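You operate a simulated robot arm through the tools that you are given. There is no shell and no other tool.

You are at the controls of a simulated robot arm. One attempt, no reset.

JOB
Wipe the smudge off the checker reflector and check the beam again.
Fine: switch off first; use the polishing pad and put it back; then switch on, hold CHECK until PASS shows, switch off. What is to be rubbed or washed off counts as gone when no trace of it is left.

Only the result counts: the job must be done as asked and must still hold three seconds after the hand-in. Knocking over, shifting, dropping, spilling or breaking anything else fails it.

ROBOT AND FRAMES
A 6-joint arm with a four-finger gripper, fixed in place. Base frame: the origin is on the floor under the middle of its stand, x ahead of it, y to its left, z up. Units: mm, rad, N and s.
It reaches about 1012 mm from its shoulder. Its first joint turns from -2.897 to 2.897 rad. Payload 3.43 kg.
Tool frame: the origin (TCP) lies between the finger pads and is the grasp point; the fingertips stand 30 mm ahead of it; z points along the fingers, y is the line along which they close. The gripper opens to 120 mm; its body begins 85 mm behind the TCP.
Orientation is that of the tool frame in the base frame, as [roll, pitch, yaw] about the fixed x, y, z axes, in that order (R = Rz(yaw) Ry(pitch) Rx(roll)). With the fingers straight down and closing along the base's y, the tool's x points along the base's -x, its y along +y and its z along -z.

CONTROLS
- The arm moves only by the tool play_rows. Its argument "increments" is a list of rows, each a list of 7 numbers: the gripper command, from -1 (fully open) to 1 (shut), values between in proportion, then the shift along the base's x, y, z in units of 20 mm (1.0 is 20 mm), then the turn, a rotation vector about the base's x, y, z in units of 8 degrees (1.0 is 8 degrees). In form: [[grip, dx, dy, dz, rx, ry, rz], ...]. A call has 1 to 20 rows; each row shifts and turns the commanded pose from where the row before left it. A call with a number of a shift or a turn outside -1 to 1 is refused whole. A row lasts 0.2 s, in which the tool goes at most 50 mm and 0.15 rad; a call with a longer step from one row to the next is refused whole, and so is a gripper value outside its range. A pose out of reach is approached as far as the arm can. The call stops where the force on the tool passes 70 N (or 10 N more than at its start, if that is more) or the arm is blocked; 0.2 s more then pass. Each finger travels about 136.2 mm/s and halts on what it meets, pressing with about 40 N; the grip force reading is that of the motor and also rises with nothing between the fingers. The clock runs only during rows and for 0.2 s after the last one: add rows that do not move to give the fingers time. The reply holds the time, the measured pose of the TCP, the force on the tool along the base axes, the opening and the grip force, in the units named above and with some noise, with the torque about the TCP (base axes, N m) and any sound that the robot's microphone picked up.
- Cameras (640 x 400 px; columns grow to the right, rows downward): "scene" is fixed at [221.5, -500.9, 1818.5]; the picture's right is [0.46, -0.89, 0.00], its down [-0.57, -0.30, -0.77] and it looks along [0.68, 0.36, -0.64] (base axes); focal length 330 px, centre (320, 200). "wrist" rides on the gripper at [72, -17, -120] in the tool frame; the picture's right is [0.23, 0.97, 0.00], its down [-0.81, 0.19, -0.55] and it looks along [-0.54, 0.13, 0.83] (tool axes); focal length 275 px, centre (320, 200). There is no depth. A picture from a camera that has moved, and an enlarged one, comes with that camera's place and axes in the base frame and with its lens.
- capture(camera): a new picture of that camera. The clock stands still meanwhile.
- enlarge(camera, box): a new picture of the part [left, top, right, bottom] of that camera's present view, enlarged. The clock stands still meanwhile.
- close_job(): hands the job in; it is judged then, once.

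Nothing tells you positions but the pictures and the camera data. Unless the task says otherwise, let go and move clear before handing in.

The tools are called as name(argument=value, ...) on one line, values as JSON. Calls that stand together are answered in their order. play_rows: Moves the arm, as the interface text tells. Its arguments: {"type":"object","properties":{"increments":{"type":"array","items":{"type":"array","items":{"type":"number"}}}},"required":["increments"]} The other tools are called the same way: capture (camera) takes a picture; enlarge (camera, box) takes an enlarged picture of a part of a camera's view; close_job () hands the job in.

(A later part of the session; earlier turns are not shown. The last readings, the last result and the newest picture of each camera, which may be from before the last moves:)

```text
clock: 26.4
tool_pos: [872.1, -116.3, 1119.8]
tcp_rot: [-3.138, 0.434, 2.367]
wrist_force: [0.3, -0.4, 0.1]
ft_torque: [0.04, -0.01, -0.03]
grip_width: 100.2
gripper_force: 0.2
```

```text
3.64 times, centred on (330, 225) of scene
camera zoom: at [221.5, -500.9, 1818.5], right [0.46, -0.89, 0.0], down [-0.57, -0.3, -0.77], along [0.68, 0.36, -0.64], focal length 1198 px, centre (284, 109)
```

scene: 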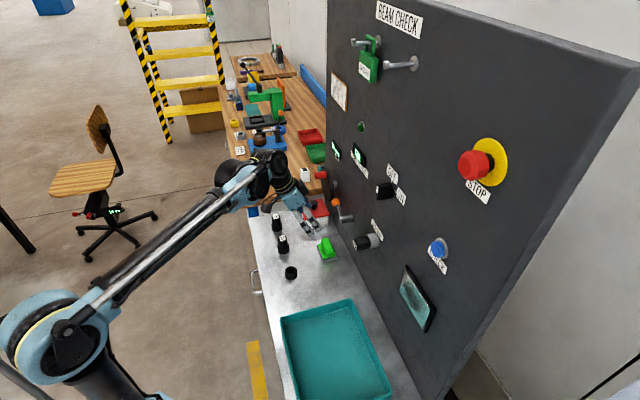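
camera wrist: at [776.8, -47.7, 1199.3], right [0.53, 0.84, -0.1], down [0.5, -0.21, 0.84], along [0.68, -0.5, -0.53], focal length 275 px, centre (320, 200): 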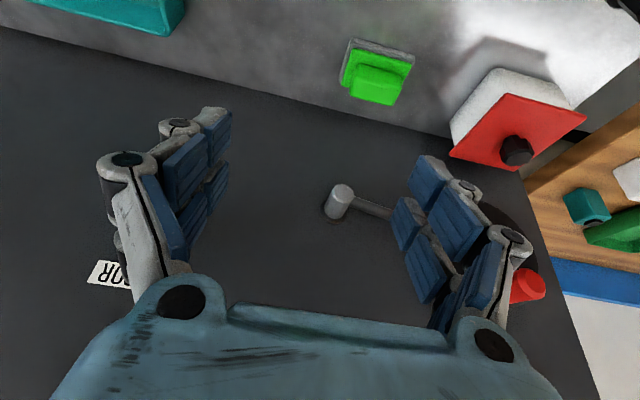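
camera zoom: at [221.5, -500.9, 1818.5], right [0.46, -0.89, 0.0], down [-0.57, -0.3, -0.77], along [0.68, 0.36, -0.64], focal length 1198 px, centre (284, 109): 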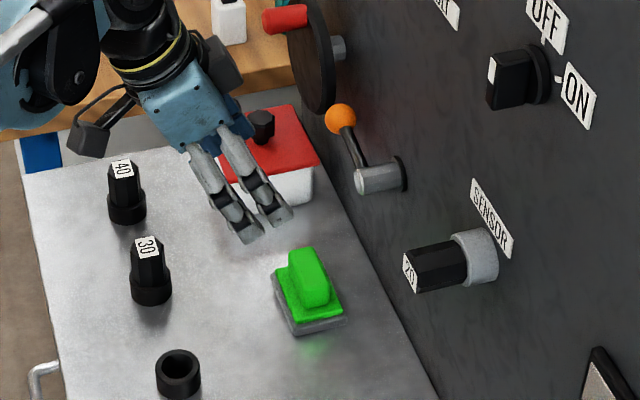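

Both views agree on a handle centre near (979, -131). I will move down to a point 60 mm short of the grasp, along the tool's line.

play_rows(increments=[[-0.67, 0.514, 0.061, -0.946, 0, 0, -0.06], [-0.67, 0.514, 0.061, -0.946, 0, 0, 0], [-0.67, 0.514, 0.061, -0.946, 0, 0, 0], [-0.67, 0.514, 0.061, -0.946, 0, 0, 0], [-0.67, 0.514, 0.061, -0.946, 0, 0, 0], [-0.67, 0.514, 0.061, -0.946, 0, 0, 0], [-0.67, 0.514, 0.061, -0.946, 0, 0, 0], [-0.67, 0.514, 0.061, -0.946, 0, 0, 0], [-0.67, 0, 0, 0, 0, 0, 0]])

capture(camera="wrist")

enlarge(camera="scene", box=[280, 170, 380, 280])

```text
clock: 28.4
tool_pos: [955.9, -108.3, 966.5]
tcp_rot: [-3.137, 0.434, 2.357]
wrist_force: [0.4, -0.8, -0.4]
ft_torque: [0.0, 0.01, 0.01]
grip_width: 100.1
gripper_force: 0.1
```

```text
taken
camera wrist: at [860.4, -38.4, 1046.5], right [0.54, 0.83, -0.1], down [0.49, -0.22, 0.84], along [0.68, -0.51, -0.53], focal length 275 px, centre (320, 200)
```

wrist: 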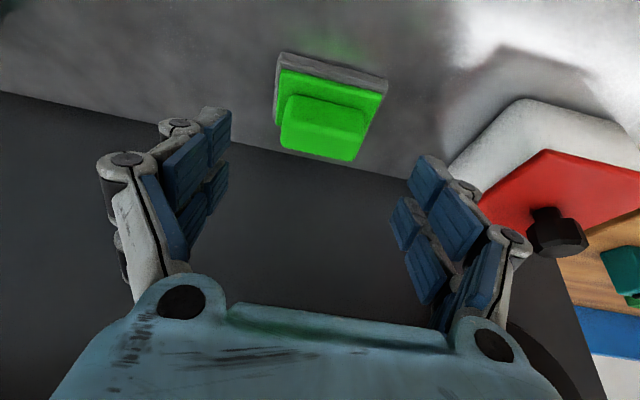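

```text
3.64 times, centred on (330, 225) of scene
camera zoom: at [221.5, -500.9, 1818.5], right [0.46, -0.89, 0.0], down [-0.57, -0.3, -0.77], along [0.68, 0.36, -0.64], focal length 1198 px, centre (284, 109)
```

zoom: 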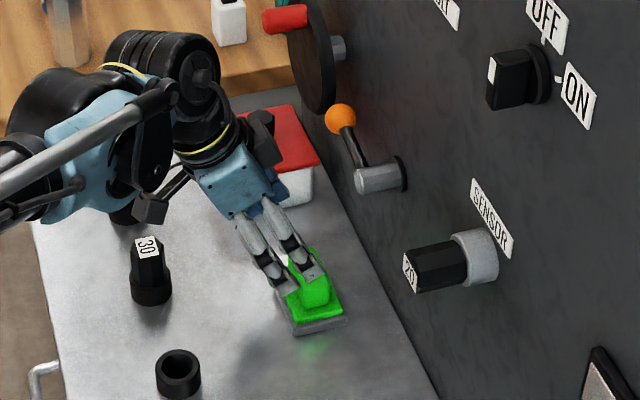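

The arm reaches comfortably and the pad sits between the open fingers. I will zoom in to check centring before the final approach.

enlarge(camera="wrist", box=[180, 40, 460, 215])

enlarge(camera="scene", box=[330, 220, 370, 250])

enlarge(camera="scene", box=[335, 222, 385, 268])

enlarge(camera="scene", box=[330, 210, 410, 270])

```text
2.29 times, centred on (320, 128) of wrist
camera zoom: at [860.4, -38.4, 1046.5], right [0.54, 0.83, -0.1], down [0.49, -0.22, 0.84], along [0.68, -0.51, -0.53], focal length 629 px, centre (320, 366)
```

zoom: 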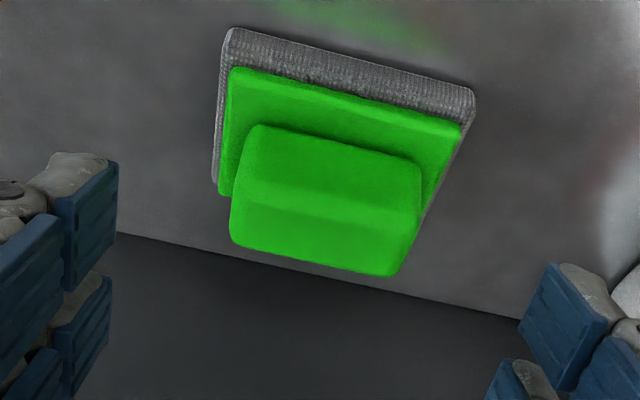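

```text
13.33 times, centred on (350, 235) of scene
camera zoom: at [221.5, -500.9, 1818.5], right [0.46, -0.89, 0.0], down [-0.57, -0.3, -0.77], along [0.68, 0.36, -0.64], focal length 4394 px, centre (-80, -267)
```

zoom: 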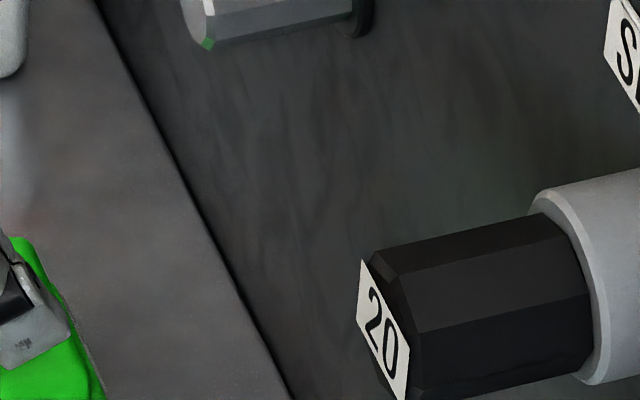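

```text
8.70 times, centred on (360, 245) of scene
camera zoom: at [221.5, -500.9, 1818.5], right [0.46, -0.89, 0.0], down [-0.57, -0.3, -0.77], along [0.68, 0.36, -0.64], focal length 2866 px, centre (-28, -191)
```

zoom: 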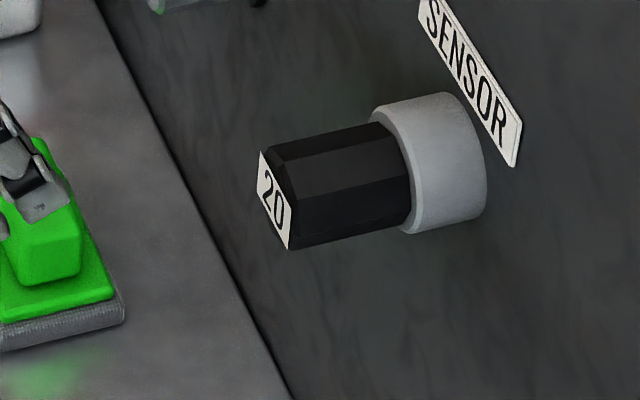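

```text
6.67 times, centred on (370, 240) of scene
camera zoom: at [221.5, -500.9, 1818.5], right [0.46, -0.89, 0.0], down [-0.57, -0.3, -0.77], along [0.68, 0.36, -0.64], focal length 2197 px, centre (-13, -67)
```

zoom: 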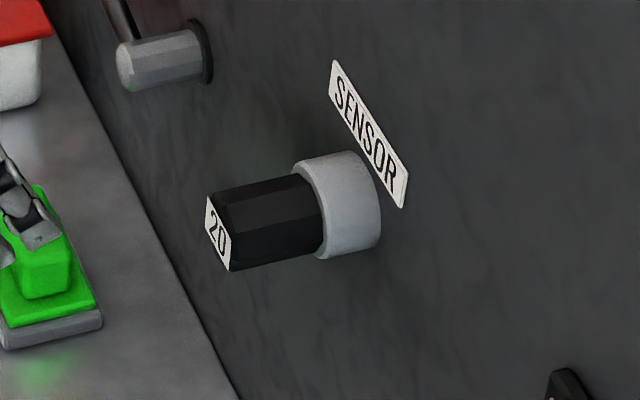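

The handle is centred between the fingers to within a millimetre or so. I will advance the last 58 mm along the tool axis.

play_rows(increments=[[-0.67, 0.216, -0.215, -0.658, 0, 0, 0], [-0.67, 0.216, -0.215, -0.658, 0, 0, 0], [-0.67, 0.216, -0.215, -0.658, 0, 0, 0], [-0.67, 0.216, -0.215, -0.658, 0, 0, 0], [-0.67, 0, 0, 0, 0, 0, 0]])

capture(camera="wrist")

enlarge(camera="scene", box=[280, 190, 380, 280])

```text
clock: 29.6
tool_pos: [972.6, -124.0, 914.9]
tcp_rot: [-3.137, 0.435, 2.359]
wrist_force: [0.0, 0.2, -0.2]
ft_torque: [0.0, 0.01, 0.0]
grip_width: 100.3
gripper_force: 0.1
```

```text
taken
camera wrist: at [877.3, -55.5, 994.8], right [0.54, 0.83, -0.1], down [0.49, -0.22, 0.84], along [0.68, -0.51, -0.53], focal length 275 px, centre (320, 200)
```

wrist: 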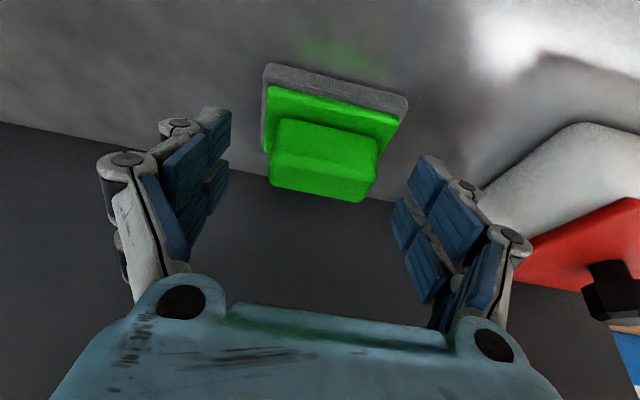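

```text
4.44 times, centred on (330, 235) of scene
camera zoom: at [221.5, -500.9, 1818.5], right [0.46, -0.89, 0.0], down [-0.57, -0.3, -0.77], along [0.68, 0.36, -0.64], focal length 1465 px, centre (276, 44)
```

zoom: 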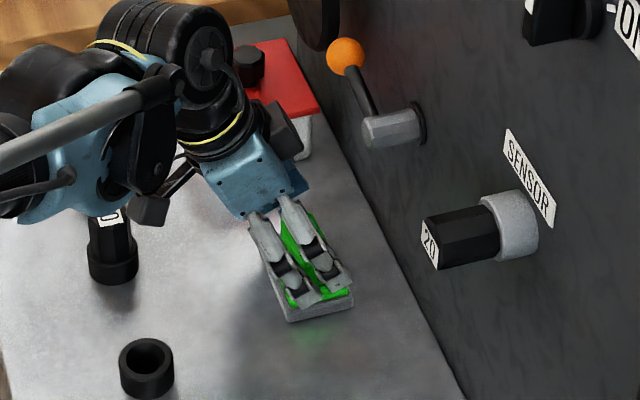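

Everything lines up and no contact forces show. I will close slowly on the handle ends.

play_rows(increments=[[-0.5, 0, 0, 0, 0, 0, 0], [-0.35, 0, 0, 0, 0, 0, 0], [-0.25, 0, 0, 0, 0, 0, 0], [-0.15, 0, 0, 0, 0, 0, 0], [-0.1, 0, 0, 0, 0, 0, 0], [-0.05, 0, 0, 0, 0, 0, 0], [0, 0, 0, 0, 0, 0, 0]])

capture(camera="wrist")

```text
clock: 31.2
tool_pos: [972.5, -124.5, 916.2]
tcp_rot: [-3.138, 0.434, 2.358]
wrist_force: [0.3, -0.8, 0.8]
ft_torque: [0.02, -0.01, 0.01]
grip_width: 60.3
gripper_force: 0.4
```

```text
taken
camera wrist: at [877.3, -55.5, 994.9], right [0.54, 0.83, -0.1], down [0.49, -0.22, 0.84], along [0.68, -0.51, -0.53], focal length 275 px, centre (320, 200)
```

wrist: 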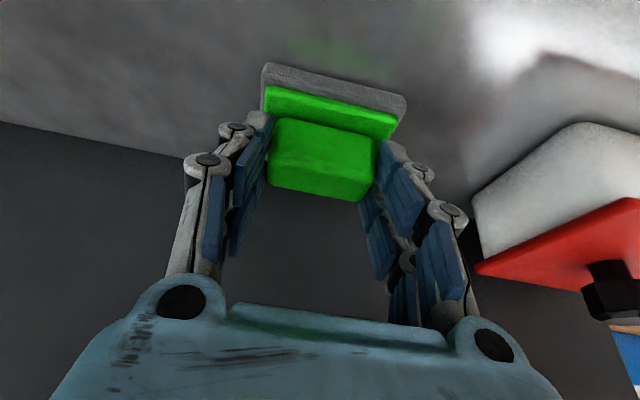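

The fingers are at the handle ends with almost no force yet. I will close fully to grip.

play_rows(increments=[[0.05, 0, 0, 0, 0, 0, 0], [0.1, 0, 0, 0, 0, 0, 0], [0.2, 0, 0, 0, 0, 0, 0], [0.6, 0, 0, 0, 0, 0, 0], [1, 0, 0, 0, 0, 0, 0], [1, 0, 0, 0, 0, 0, 0]])

capture(camera="wrist")

enlarge(camera="scene", box=[280, 190, 380, 280])

```text
clock: 32.6
tool_pos: [971.8, -124.6, 915.8]
tcp_rot: [-3.137, 0.434, 2.358]
wrist_force: [0.3, 0.2, 2.9]
ft_torque: [0.02, -0.06, 0.02]
grip_width: 58.9
gripper_force: 40.2
```

```text
taken
camera wrist: at [877.3, -55.5, 995.0], right [0.54, 0.83, -0.1], down [0.49, -0.22, 0.84], along [0.68, -0.51, -0.53], focal length 275 px, centre (320, 200)
```

wrist: 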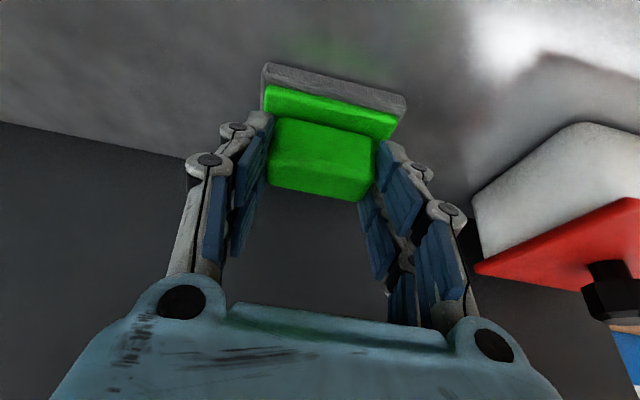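

```text
4.44 times, centred on (330, 235) of scene
camera zoom: at [221.5, -500.9, 1818.5], right [0.46, -0.89, 0.0], down [-0.57, -0.3, -0.77], along [0.68, 0.36, -0.64], focal length 1465 px, centre (276, 44)
```

zoom: 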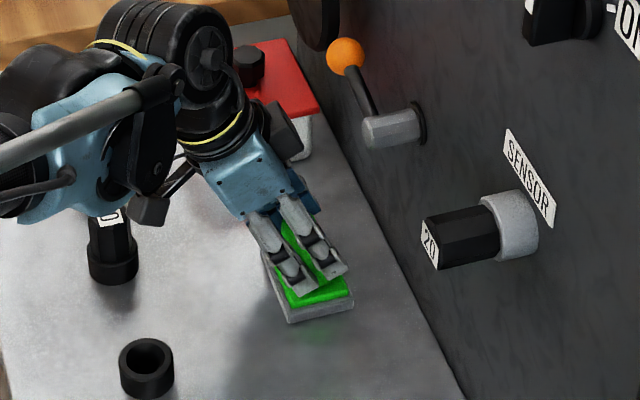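

The handle is gripped at 58.9 mm with 40 N, and the grasp pose is about (972.3, -124.4, 915.5). I will lift back along the tool axis.

play_rows(increments=[[1, -0.1, 0.1, 0.3, 0, 0, 0], [1, -0.216, 0.215, 0.658, 0, 0, 0], [1, -0.216, 0.215, 0.658, 0, 0, 0], [1, -0.216, 0.215, 0.658, 0, 0, 0], [1, -0.216, 0.215, 0.658, 0, 0, 0], [1, -0.3, 0.3, 0.8, 0, 0, 0], [1, -0.3, 0.3, 0.8, 0, 0, 0], [1, 0, 0, 0, 0, 0, 0]])

capture(camera="wrist")

capture(camera="scene")

```text
clock: 34.4
tool_pos: [939.9, -92.6, 1007.2]
tcp_rot: [-3.137, 0.437, 2.358]
wrist_force: [-0.1, -0.9, 0.2]
ft_torque: [0.01, 0.01, 0.01]
grip_width: 0.2
gripper_force: 33.4
```

```text
taken
camera wrist: at [845.3, -22.6, 1086.9], right [0.54, 0.83, -0.1], down [0.49, -0.22, 0.84], along [0.68, -0.51, -0.53], focal length 275 px, centre (320, 200)
```

wrist: 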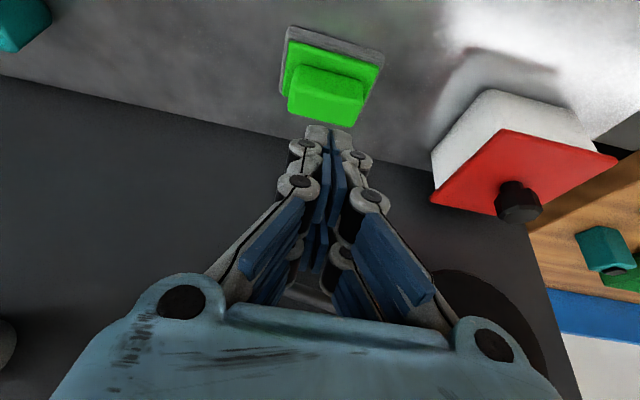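

```text
taken
```

scene: 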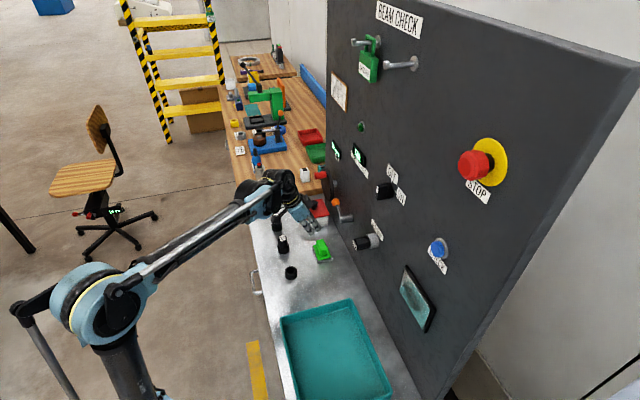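

The handle slipped out of the tips when I lifted; the pad is still flat on the bench but seems to have slid a few millimetres. I will look closely at the handle shape and its new position before gripping deeper.

enlarge(camera="wrist", box=[260, 10, 400, 140])

enlarge(camera="scene", box=[300, 225, 350, 275])

```text
3.08 times, centred on (330, 75) of wrist
camera zoom: at [845.3, -22.6, 1086.9], right [0.54, 0.83, -0.1], down [0.49, -0.22, 0.84], along [0.68, -0.51, -0.53], focal length 847 px, centre (289, 585)
```

zoom: 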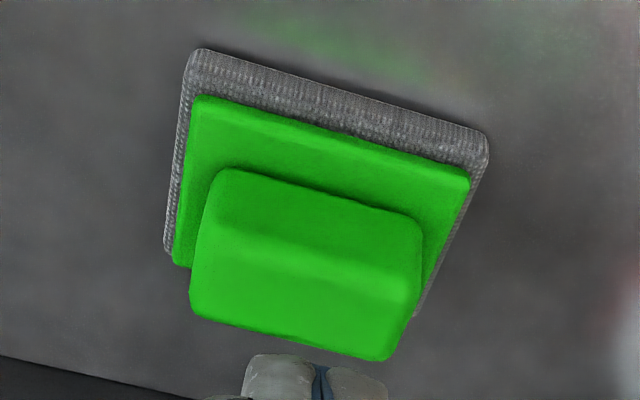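

```text
8.00 times, centred on (325, 250) of scene
camera zoom: at [221.5, -500.9, 1818.5], right [0.46, -0.89, 0.0], down [-0.57, -0.3, -0.77], along [0.68, 0.36, -0.64], focal length 2636 px, centre (280, -200)
```

zoom: 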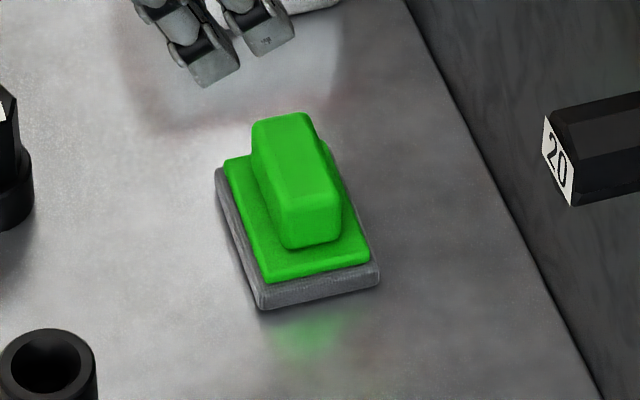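

The pad slid about 19 mm away from the panel and is otherwise fine; the handle is a rounded block, so gripping its ends at a lean was poor. I will instead grip across its narrow width, straight down, with both finger pairs along its long sides, so I back off and reorient.

play_rows(increments=[[1, -0.35, 0.35, 0.66, 0, 0, 0], [1, -0.35, 0.35, 0.66, 0, 0, 0], [0.8, -0.35, 0.35, 0.66, 0.552, 0.552, 0], [0.5, -0.35, 0.35, 0.66, 0.552, 0.552, 0], [0.2, 0, 0, 0, 0.552, 0.552, 0], [0, 0, 0, 0, 0.552, 0.552, 0], [0, 0, 0, 0, 0, 0, 0.9375], [0, 0, 0, 0, 0, 0, 0.9375], [0, 0, 0, 0, 0, 0, 0.9375], [0, 0, 0, 0, 0, 0, 0.9375], [0, 0, 0, 0, 0, 0, 0.9375], [0, 0, 0, 0, 0, 0, 0.9375], [0, 0, 0, 0, 0, 0, 0.9375], [0, 0, 0, 0, 0, 0, 0.9375], [0, 0, 0, 0, 0, 0, 0.9375], [0, 0, 0, 0, 0, 0, 0.9375], [0, 0, 0, 0, 0, 0, 0.9375], [0, 0, 0, 0, 0, 0, 0.9375], [0, 0, 0, 0, 0, 0, 0]])

capture(camera="wrist")

capture(camera="scene")

```text
clock: 38.4
tool_pos: [911.0, -64.3, 1058.7]
tcp_rot: [-3.139, -0.001, -2.354]
wrist_force: [0.3, -0.7, 0.4]
ft_torque: [0.0, 0.0, -0.01]
grip_width: 59.9
gripper_force: 0.1
```

```text
taken
camera wrist: at [871.5, -127.7, 1179.5], right [-0.85, 0.52, 0.0], down [0.43, 0.71, 0.55], along [0.29, 0.47, -0.83], focal length 275 px, centre (320, 200)
```

wrist: 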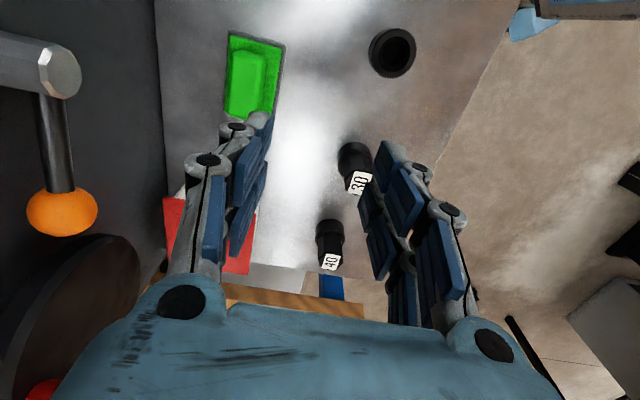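

```text
taken
```

scene: 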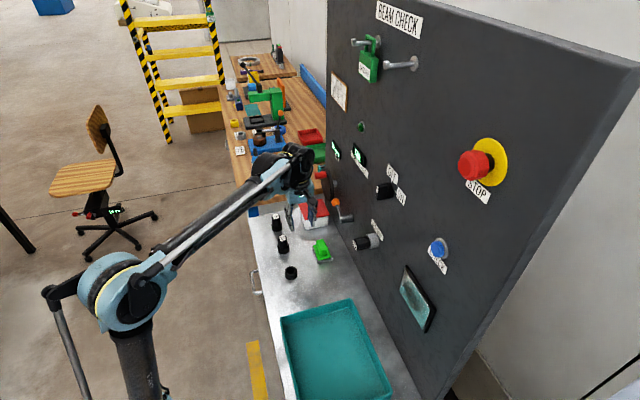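

The tool is now vertical with the fingers closing across the handle. I will enlarge the pad to locate it again.

enlarge(camera="wrist", box=[210, 20, 306, 120])

enlarge(camera="wrist", box=[0, 20, 140, 260])

enlarge(camera="scene", box=[270, 180, 370, 280])

```text
4.00 times, centred on (258, 70) of wrist
camera zoom: at [871.5, -127.7, 1179.5], right [-0.85, 0.52, 0.0], down [0.43, 0.71, 0.55], along [0.29, 0.47, -0.83], focal length 1101 px, centre (568, 720)
```

zoom: 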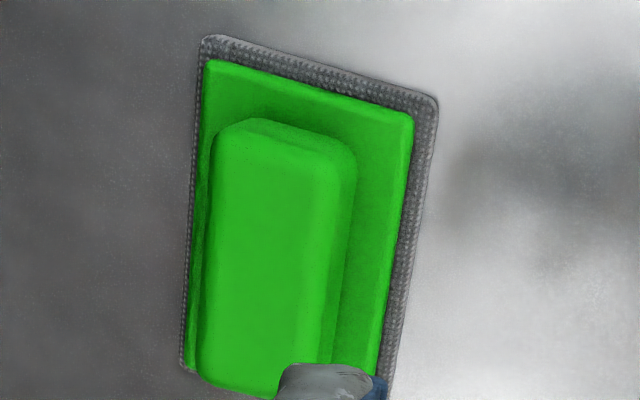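

```text
1.67 times, centred on (70, 140) of wrist
camera zoom: at [871.5, -127.7, 1179.5], right [-0.85, 0.52, 0.0], down [0.43, 0.71, 0.55], along [0.29, 0.47, -0.83], focal length 459 px, centre (737, 300)
```

zoom: 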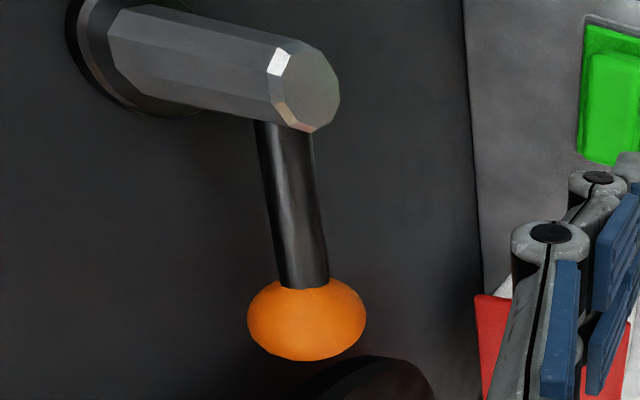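

```text
4.00 times, centred on (320, 230) of scene
camera zoom: at [221.5, -500.9, 1818.5], right [0.46, -0.89, 0.0], down [-0.57, -0.3, -0.77], along [0.68, 0.36, -0.64], focal length 1318 px, centre (320, 80)
```

zoom: 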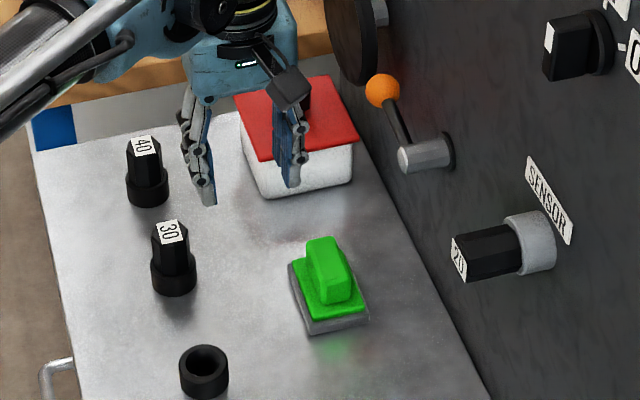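

The pad's new centre is about (962.7, -117.9), shifted by (-18, +14) from its original spot with no rotation. I will hover above it with the fingers open 60 mm and check the alignment.

play_rows(increments=[[0, 0.517, -0.536, -0.9, 0, 0, 0], [0, 0.517, -0.536, -0.9, 0, 0, 0], [0, 0.517, -0.536, -0.9, 0, 0, 0], [0, 0.517, -0.536, -0.9, 0, 0, 0], [0, 0.517, -0.536, -0.9, 0, 0, 0], [0, 0, 0, 0, 0, 0, 0]])

capture(camera="wrist")

enlarge(camera="scene", box=[270, 180, 370, 280])

```text
clock: 39.8
tool_pos: [963.1, -117.7, 967.0]
tcp_rot: [-3.138, -0.002, -2.356]
wrist_force: [0.3, -0.6, 0.0]
ft_torque: [-0.01, 0.02, -0.02]
grip_width: 60.1
gripper_force: 0.1
```

```text
taken
camera wrist: at [922.7, -181.3, 1087.6], right [-0.85, 0.52, 0.0], down [0.44, 0.71, 0.55], along [0.29, 0.47, -0.83], focal length 275 px, centre (320, 200)
```

wrist: 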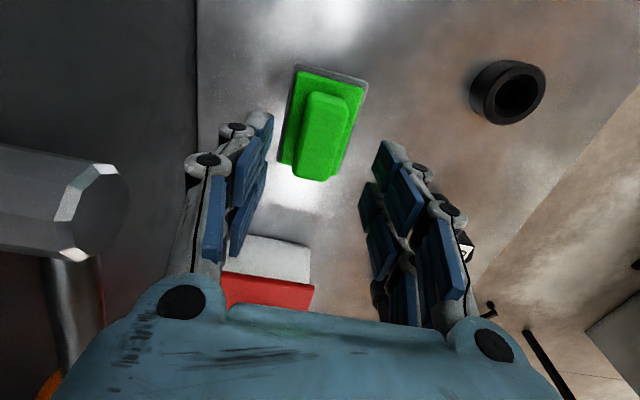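

```text
4.00 times, centred on (320, 230) of scene
camera zoom: at [221.5, -500.9, 1818.5], right [0.46, -0.89, 0.0], down [-0.57, -0.3, -0.77], along [0.68, 0.36, -0.64], focal length 1318 px, centre (320, 80)
```

zoom: 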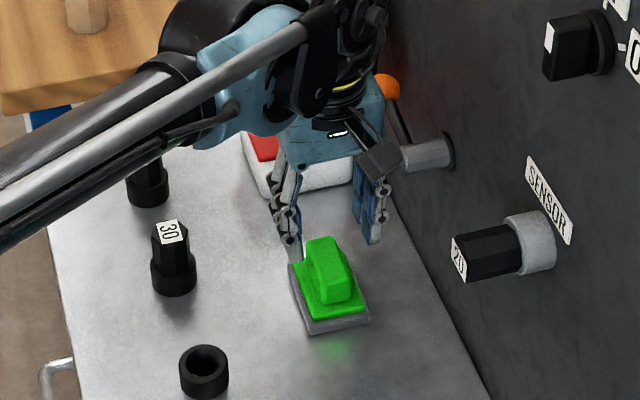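

The reach is fine and clear of the lever. I will check the alignment of the handle against the fingers once more.

enlarge(camera="wrist", box=[220, 50, 420, 230])

```text
2.22 times, centred on (320, 140) of wrist
camera zoom: at [922.7, -181.3, 1087.6], right [-0.85, 0.52, 0.0], down [0.44, 0.71, 0.55], along [0.29, 0.47, -0.83], focal length 612 px, centre (320, 333)
```

zoom: 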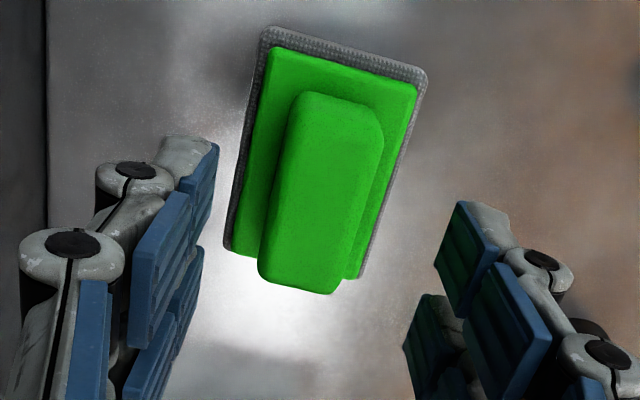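

The pad is centred under the tool to within 2 mm. I will descend 62 mm so the tips sit just above the pad's base plate.

play_rows(increments=[[0, 0, 0, -0.775, 0, 0, 0], [0, 0, 0, -0.775, 0, 0, 0], [0, 0, 0, -0.775, 0, 0, 0], [0, 0, 0, -0.775, 0, 0, 0], [0, 0, 0, 0, 0, 0, 0]])

capture(camera="wrist")

enlarge(camera="scene", box=[280, 190, 360, 270])

```text
clock: 41.0
tool_pos: [963.2, -117.5, 908.7]
tcp_rot: [-3.138, -0.002, -2.356]
wrist_force: [0.8, -0.4, -0.3]
ft_torque: [-0.02, 0.02, -0.01]
grip_width: 60.0
gripper_force: 0.0
```

```text
taken
camera wrist: at [924.4, -179.4, 1028.5], right [-0.85, 0.52, 0.0], down [0.44, 0.71, 0.55], along [0.29, 0.47, -0.83], focal length 275 px, centre (320, 200)
```

wrist: 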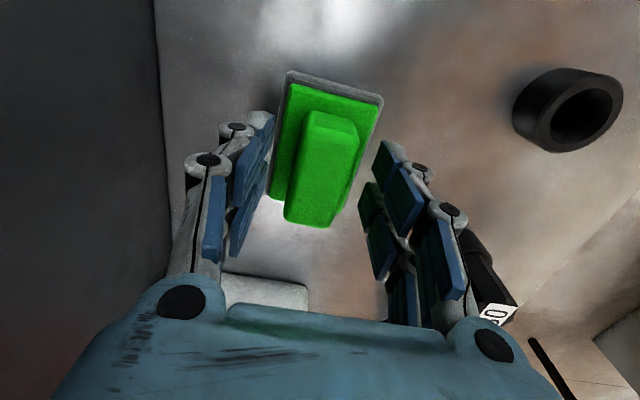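

```text
5.00 times, centred on (320, 230) of scene
camera zoom: at [221.5, -500.9, 1818.5], right [0.46, -0.89, 0.0], down [-0.57, -0.3, -0.77], along [0.68, 0.36, -0.64], focal length 1648 px, centre (320, 50)
```

zoom: 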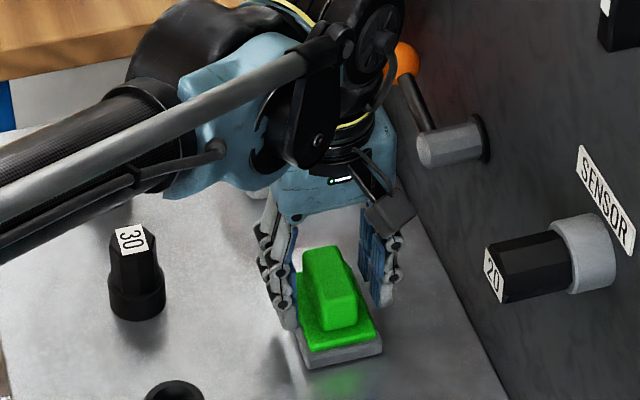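

The fingers straddle the handle with about 6 mm above the plate. I will go down 2 mm more and close slowly.

play_rows(increments=[[0, 0, 0, -0.12, 0, 0, 0], [0.2, 0, 0, 0, 0, 0, 0], [0.35, 0, 0, 0, 0, 0, 0], [0.45, 0, 0, 0, 0, 0, 0], [0.5, 0, 0, 0, 0, 0, 0], [0.55, 0, 0, 0, 0, 0, 0]])

capture(camera="wrist")

```text
clock: 42.4
tool_pos: [963.9, -117.1, 906.2]
tcp_rot: [-3.138, -0.001, -2.353]
wrist_force: [-0.5, -0.2, 1.5]
ft_torque: [-0.03, -0.02, -0.05]
grip_width: 29.2
gripper_force: 40.0
```

```text
taken
camera wrist: at [924.1, -179.5, 1026.2], right [-0.85, 0.52, 0.0], down [0.44, 0.71, 0.55], along [0.29, 0.47, -0.83], focal length 275 px, centre (320, 200)
```

wrist: 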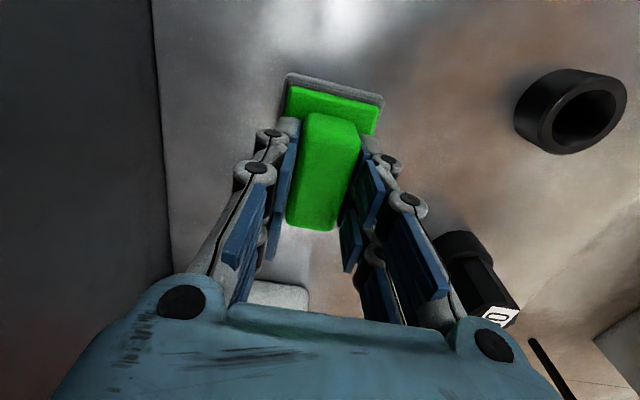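

The handle is held across its width at 29.2 mm with a solid 40 N and no side force. I will hold fully closed and lift just a little to test the grip.

play_rows(increments=[[0.8, 0, 0, 0, 0, 0, 0], [1, 0, 0, 0, 0, 0, 0], [1, 0, 0, 0.1, 0, 0, 0], [1, 0, 0, 0.15, 0, 0, 0], [1, 0, 0, 0, 0, 0, 0]])

enlarge(camera="wrist", box=[220, 50, 420, 250])

enlarge(camera="scene", box=[280, 190, 360, 270])

```text
clock: 43.6
tool_pos: [962.7, -117.1, 911.8]
tcp_rot: [-3.138, -0.002, -2.354]
wrist_force: [-0.1, -0.1, -0.5]
ft_torque: [-0.02, -0.01, 0.02]
grip_width: 29.0
gripper_force: 39.2
```

```text
2.00 times, centred on (320, 150) of wrist
camera zoom: at [923.6, -179.9, 1031.3], right [-0.85, 0.52, 0.0], down [0.44, 0.71, 0.55], along [0.29, 0.47, -0.83], focal length 551 px, centre (320, 300)
```

zoom: 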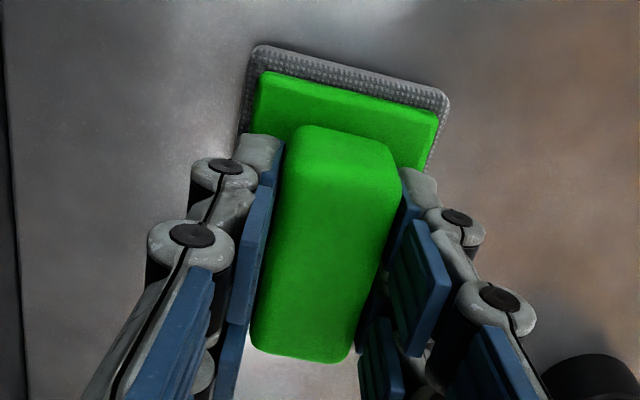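

```text
5.00 times, centred on (320, 230) of scene
camera zoom: at [221.5, -500.9, 1818.5], right [0.46, -0.89, 0.0], down [-0.57, -0.3, -0.77], along [0.68, 0.36, -0.64], focal length 1648 px, centre (320, 50)
```

zoom: 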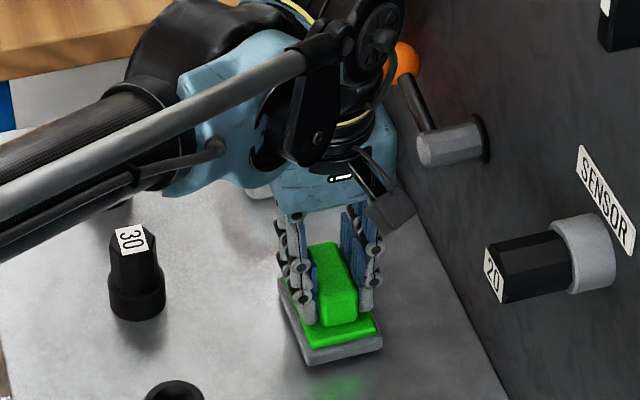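

The grip is holding at 29 mm and the pad seems to be coming up. I will lift another 25 mm slowly and check.

play_rows(increments=[[1, 0, 0, 0.2, 0, 0, 0], [1, 0, 0, 0.3, 0, 0, 0], [1, 0, 0, 0.35, 0, 0, 0], [1, 0, 0, 0.4, 0, 0, 0], [1, 0, 0, 0, 0, 0, 0]])

enlarge(camera="wrist", box=[220, 50, 420, 250])

enlarge(camera="scene", box=[280, 190, 360, 270])

```text
clock: 44.8
tool_pos: [962.8, -119.3, 935.2]
tcp_rot: [-3.139, -0.001, -2.353]
wrist_force: [0.3, 0.2, -0.9]
ft_torque: [-0.01, 0.03, -0.02]
grip_width: 29.4
gripper_force: 39.4
```

```text
2.00 times, centred on (320, 150) of wrist
camera zoom: at [923.0, -180.8, 1056.0], right [-0.85, 0.52, 0.0], down [0.44, 0.71, 0.55], along [0.29, 0.47, -0.83], focal length 551 px, centre (320, 300)
```

zoom: 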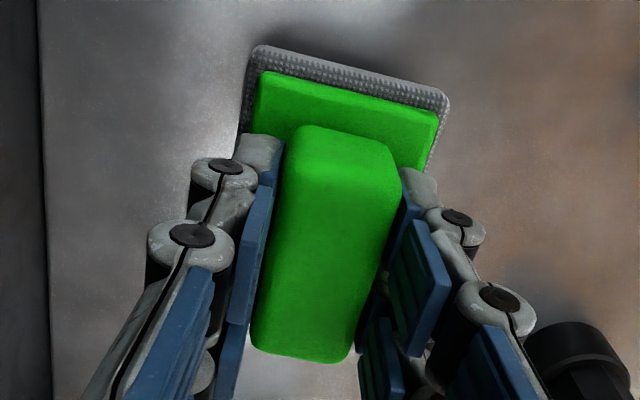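

```text
5.00 times, centred on (320, 230) of scene
camera zoom: at [221.5, -500.9, 1818.5], right [0.46, -0.89, 0.0], down [-0.57, -0.3, -0.77], along [0.68, 0.36, -0.64], focal length 1648 px, centre (320, 50)
```

zoom: 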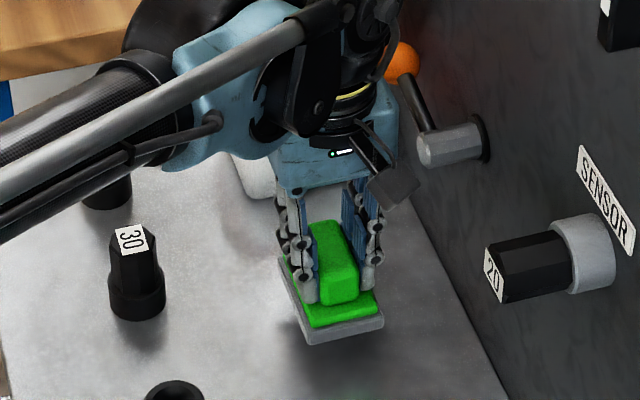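

The pad is firmly held, with its felt face about 53 mm ahead of the tool point. I will lift it clear, draw it away from the panel and carry it across towards the reflector's side of the bench.

play_rows(increments=[[1, 0, 0, 0.8, 0, 0, 0], [1, 0, 0, 0.9, 0, 0, 0], [1, -0.2, 0.2, 0.9, 0, 0, 0], [1, -0.55, 0.55, 0.8, 0, 0, 0], [1, -0.6, 0.6, 0.8, 0, 0, 0], [1, -0.6, 0.6, 0.8, 0, 0, 0], [1, -0.6, 0.6, 0.8, 0, 0, 0], [1, -0.6, 0.6, 0.8, 0, 0, 0], [1, -0.6, 0.6, 0.8, 0, 0, 0], [1, -0.6, 0.6, 0.8, 0, 0, 0], [1, -0.6, -0.6, 0.3, 0, 0, 0], [1, -0.6, -0.6, 0, 0, 0, 0], [1, -0.6, -0.6, 0, 0, 0, 0], [1, -0.6, -0.6, 0, 0, 0, 0], [1, -0.6, -0.6, 0, 0, 0, 0], [1, -0.6, -0.6, 0, 0, 0, 0], [1, -0.6, -0.6, 0, 0, 0, 0], [1, 0, 0, 0, 0, 0, 0]])

capture(camera="wrist")

capture(camera="scene")

```text
clock: 48.6
tool_pos: [793.6, -114.8, 1104.5]
tcp_rot: [-3.139, 0.0, -2.355]
wrist_force: [-0.1, -0.3, -0.3]
ft_torque: [-0.03, -0.03, 0.02]
grip_width: 29.1
gripper_force: 39.8
```

```text
taken
camera wrist: at [753.8, -177.2, 1225.8], right [-0.85, 0.52, 0.0], down [0.44, 0.71, 0.55], along [0.29, 0.47, -0.83], focal length 275 px, centre (320, 200)
```

wrist: 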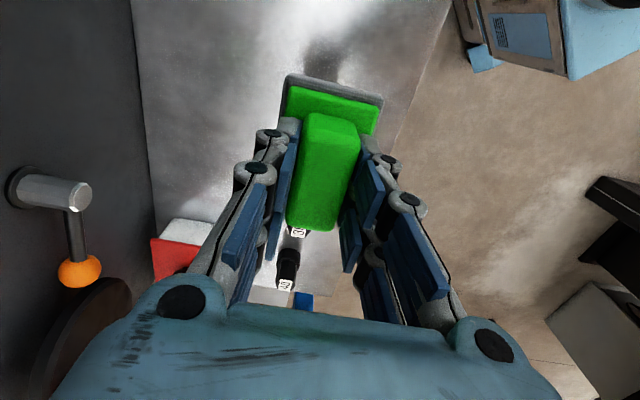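

```text
taken
```

scene: 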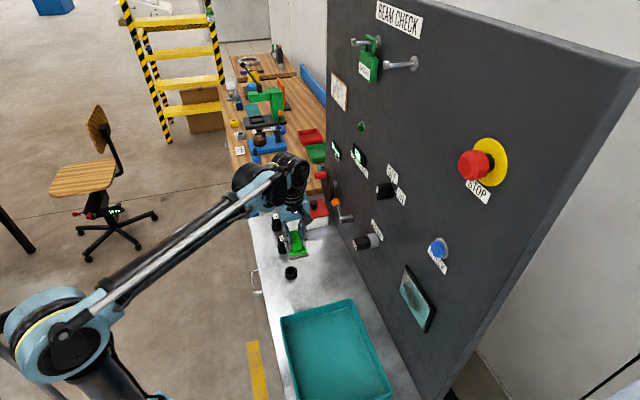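

The pad is held well. I will now turn the tool to face the panel while moving sideways and up towards the reflector.

play_rows(increments=[[1, -0.4, -0.4, 0.2, -0.663, -0.663, 0], [1, -0.4, -0.4, 0.2, -0.663, -0.663, 0], [1, -0.4, -0.4, 0.2, -0.663, -0.663, 0], [1, -0.4, -0.4, 0.2, -0.663, -0.663, 0], [1, -0.4, -0.4, 0.2, -0.663, -0.663, 0], [1, -0.4, -0.4, 0.2, -0.663, -0.663, 0], [1, -0.4, -0.4, 0.2, -0.663, -0.663, 0], [1, -0.4, -0.4, 0.2, -0.663, -0.663, 0], [1, -0.4, -0.4, 0.2, -0.663, -0.663, 0], [1, -0.4, -0.4, 0.2, -0.663, -0.663, 0], [1, -0.4, -0.4, 0.2, -0.663, -0.663, 0], [1, -0.4, -0.4, 0.2, -0.663, -0.663, 0], [1, 0, 0, 0, 0, 0, 0]])

capture(camera="wrist")

capture(camera="scene")

```text
clock: 51.4
tool_pos: [696.7, -212.8, 1152.7]
tcp_rot: [-1.566, -0.002, -2.356]
wrist_force: [0.4, 0.6, -1.1]
ft_torque: [0.01, 0.06, 0.0]
grip_width: 29.2
gripper_force: 39.9
```

```text
taken
camera wrist: at [560.1, -178.1, 1169.7], right [-0.16, -0.17, -0.97], down [0.18, 0.96, -0.2], along [0.97, -0.21, -0.12], focal length 275 px, centre (320, 200)
```

wrist: 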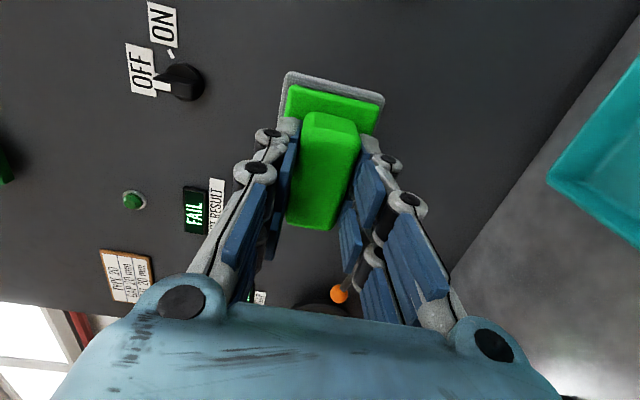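

```text
taken
```

scene: 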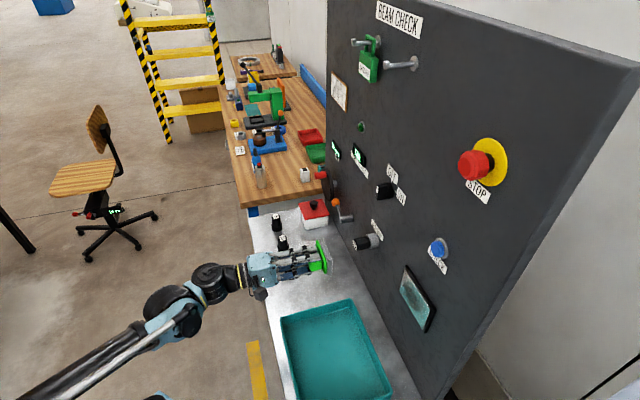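

The tool faces the panel with the pad ready. The reflector is out of this wrist view, so I will study it in the scene camera first.

enlarge(camera="scene", box=[385, 250, 449, 340])

enlarge(camera="scene", box=[260, 220, 460, 345])

```text
4.44 times, centred on (417, 295) of scene
camera zoom: at [221.5, -500.9, 1818.5], right [0.46, -0.89, 0.0], down [-0.57, -0.3, -0.77], along [0.68, 0.36, -0.64], focal length 1465 px, centre (-111, -222)
```

zoom: 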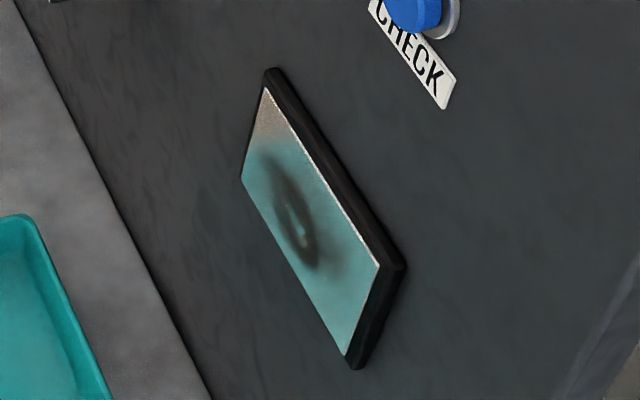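

```text
3.20 times, centred on (360, 282) of scene
camera zoom: at [221.5, -500.9, 1818.5], right [0.46, -0.89, 0.0], down [-0.57, -0.3, -0.77], along [0.68, 0.36, -0.64], focal length 1055 px, centre (192, -64)
```

zoom: 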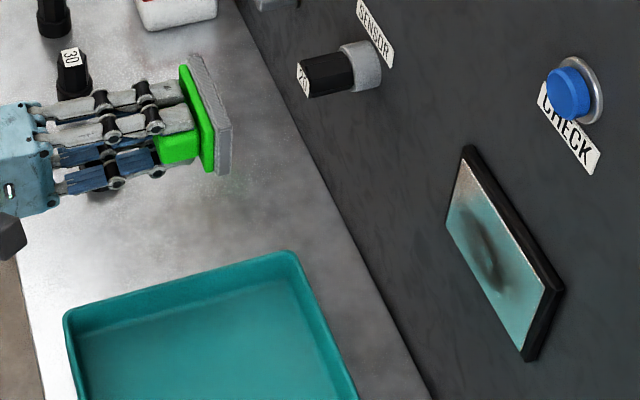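

The reflector face works out to about 114 × 88 mm, spanning 1090–1178 in height and standing about 18 mm off the panel. I will bring the pad in front of it, still about 40 mm short, and check the alignment.

play_rows(increments=[[1, -0.168, -0.875, -0.078, 0, 0, 0], [1, -0.168, -0.875, -0.078, 0, 0, 0], [1, -0.168, -0.875, -0.078, 0, 0, 0], [1, -0.168, -0.875, -0.078, 0, 0, 0], [1, -0.168, -0.875, -0.078, 0, 0, 0], [1, -0.168, -0.875, -0.078, 0, 0, 0], [1, -0.168, -0.875, -0.078, 0, 0, 0], [1, -0.168, -0.875, -0.078, 0, 0, 0], [1, -0.168, -0.875, -0.078, 0, 0, 0], [1, -0.168, -0.875, -0.078, 0, 0, 0], [1, -0.168, -0.875, -0.078, 0, 0, 0], [1, -0.168, -0.875, -0.078, 0, 0, 0], [1, 0, 0, 0, 0, 0, 0]])

capture(camera="wrist")

capture(camera="scene")

enlarge(camera="scene", box=[320, 230, 460, 345])

```text
clock: 54.2
tool_pos: [654.8, -420.2, 1133.6]
tcp_rot: [-1.57, -0.001, -2.357]
wrist_force: [0.0, 1.1, -0.8]
ft_torque: [0.03, 0.01, 0.0]
grip_width: 29.0
gripper_force: 40.0
```

```text
taken
camera wrist: at [517.6, -386.7, 1151.1], right [-0.17, -0.16, -0.97], down [0.18, 0.96, -0.19], along [0.97, -0.21, -0.13], focal length 275 px, centre (320, 200)
```

wrist: 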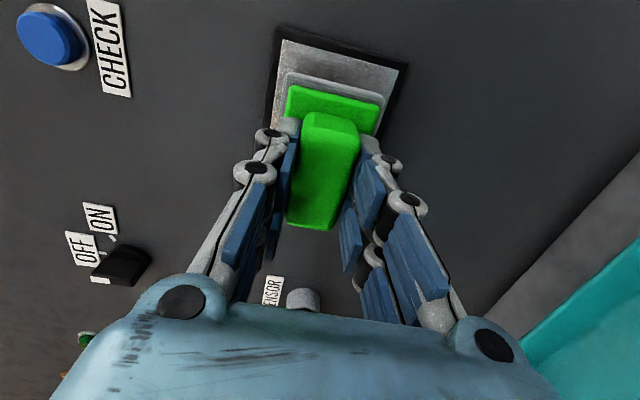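

```text
taken
```

scene: 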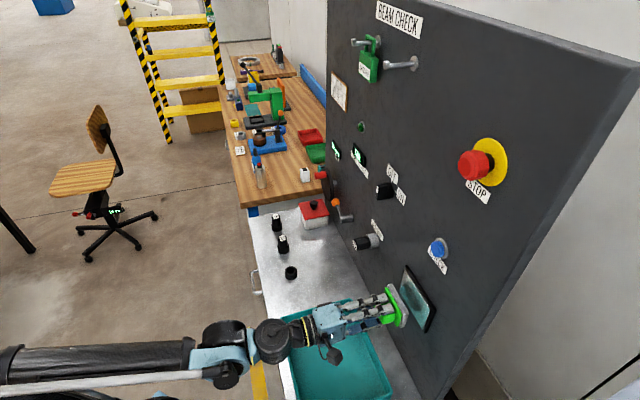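

```text
3.48 times, centred on (390, 288) of scene
camera zoom: at [221.5, -500.9, 1818.5], right [0.46, -0.89, 0.0], down [-0.57, -0.3, -0.77], along [0.68, 0.36, -0.64], focal length 1146 px, centre (76, -104)
```

zoom: 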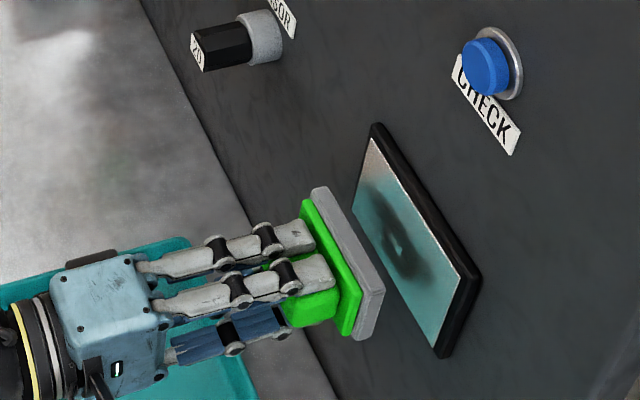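

The pad is lined up in front of the reflector, about 40 mm away. I will check the frame edge and the centring in the wrist view.

enlarge(camera="wrist", box=[250, 10, 430, 150])

enlarge(camera="scene", box=[395, 260, 445, 325])

```text
2.86 times, centred on (340, 80) of wrist
camera zoom: at [517.6, -386.7, 1151.1], right [-0.17, -0.16, -0.97], down [0.18, 0.96, -0.19], along [0.97, -0.21, -0.13], focal length 786 px, centre (263, 543)
```

zoom: 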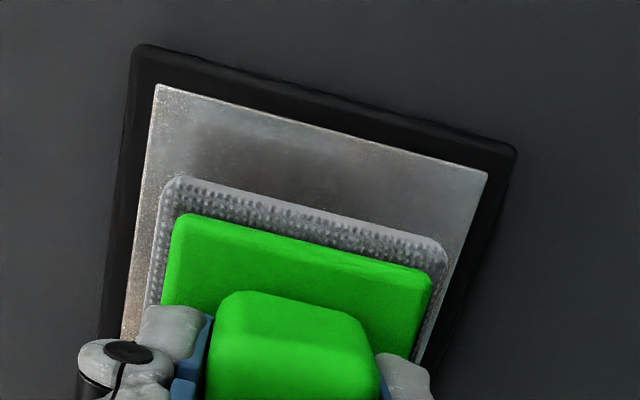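

```text
6.15 times, centred on (420, 292) of scene
camera zoom: at [221.5, -500.9, 1818.5], right [0.46, -0.89, 0.0], down [-0.57, -0.3, -0.77], along [0.68, 0.36, -0.64], focal length 2028 px, centre (-295, -369)
```

zoom: 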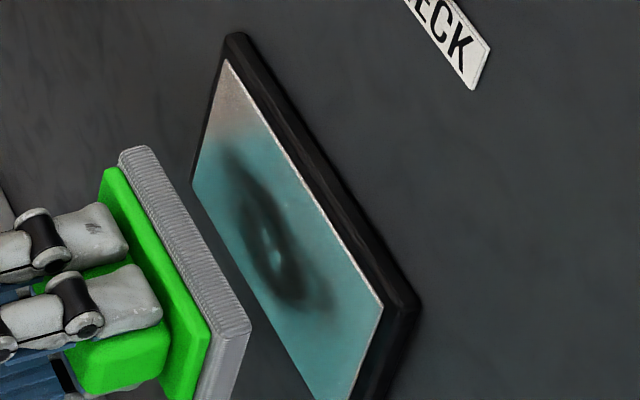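

The mirror plate stands proud of its black backing, so the pad can rub right over its edges. I will close in 38 mm and then feel for contact in small steps.

play_rows(increments=[[1, 0.442, -0.442, 0, 0, 0, 0], [1, 0.442, -0.442, 0, 0, 0, 0], [1, 0.442, -0.442, 0, 0, 0, 0], [1, 0, 0, 0, 0, 0, 0]])

enlarge(camera="scene", box=[395, 260, 445, 325])

```text
clock: 55.2
tool_pos: [680.5, -448.1, 1134.9]
tcp_rot: [-1.572, 0.0, -2.355]
wrist_force: [-0.1, -0.5, -1.9]
ft_torque: [0.01, 0.04, 0.02]
grip_width: 29.2
gripper_force: 39.6
```

```text
6.15 times, centred on (420, 292) of scene
camera zoom: at [221.5, -500.9, 1818.5], right [0.46, -0.89, 0.0], down [-0.57, -0.3, -0.77], along [0.68, 0.36, -0.64], focal length 2028 px, centre (-295, -369)
```

zoom: 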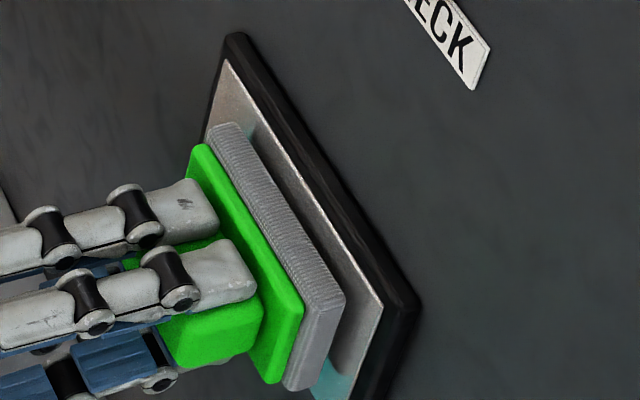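

The felt is a few millimetres from the plate. I will creep in one millimetre at a time.

play_rows(increments=[[1, 0.0354, -0.0354, 0, 0, 0, 0], [1, 0.0354, -0.0354, 0, 0, 0, 0], [1, 0.0354, -0.0354, 0, 0, 0, 0], [1, 0.0354, -0.0354, 0, 0, 0, 0], [1, 0, 0, 0, 0, 0, 0]])

```text
clock: 56.4
tool_pos: [684.7, -451.1, 1133.9]
tcp_rot: [-1.572, -0.002, -2.356]
wrist_force: [-0.5, 0.3, -1.0]
ft_torque: [0.02, 0.07, 0.0]
grip_width: 29.1
gripper_force: 39.8
```

play_rows(increments=[[1, 0.0354, -0.0354, 0, 0, 0, 0], [1, 0.0354, -0.0354, 0, 0, 0, 0], [1, 0, 0, 0, 0, 0, 0]])

enlarge(camera="scene", box=[395, 260, 445, 325])

```text
clock: 57.2
tool_pos: [686.0, -450.6, 1134.3]
tcp_rot: [-1.57, -0.001, -2.356]
wrist_force: [-3.2, 2.1, 0.6]
ft_torque: [-0.07, -0.07, 0.08]
grip_width: 29.3
gripper_force: 39.7
```

```text
6.15 times, centred on (420, 292) of scene
camera zoom: at [221.5, -500.9, 1818.5], right [0.46, -0.89, 0.0], down [-0.57, -0.3, -0.77], along [0.68, 0.36, -0.64], focal length 2028 px, centre (-295, -369)
```

zoom: 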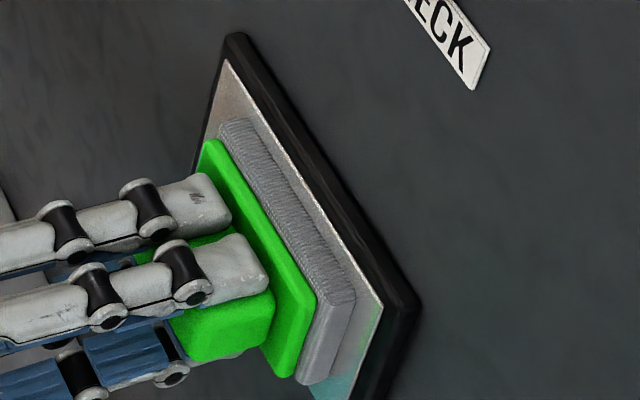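

First light contact, about 4 N. I will press a little more.

play_rows(increments=[[1, 0.018, -0.018, 0, 0, 0, 0], [1, 0, 0, 0, 0, 0, 0]])

```text
clock: 57.8
tool_pos: [684.9, -450.8, 1134.5]
tcp_rot: [-1.569, -0.001, -2.355]
wrist_force: [-18.2, 19.7, -11.5]
ft_torque: [0.28, 0.39, 0.21]
grip_width: 29.0
gripper_force: 40.2
```

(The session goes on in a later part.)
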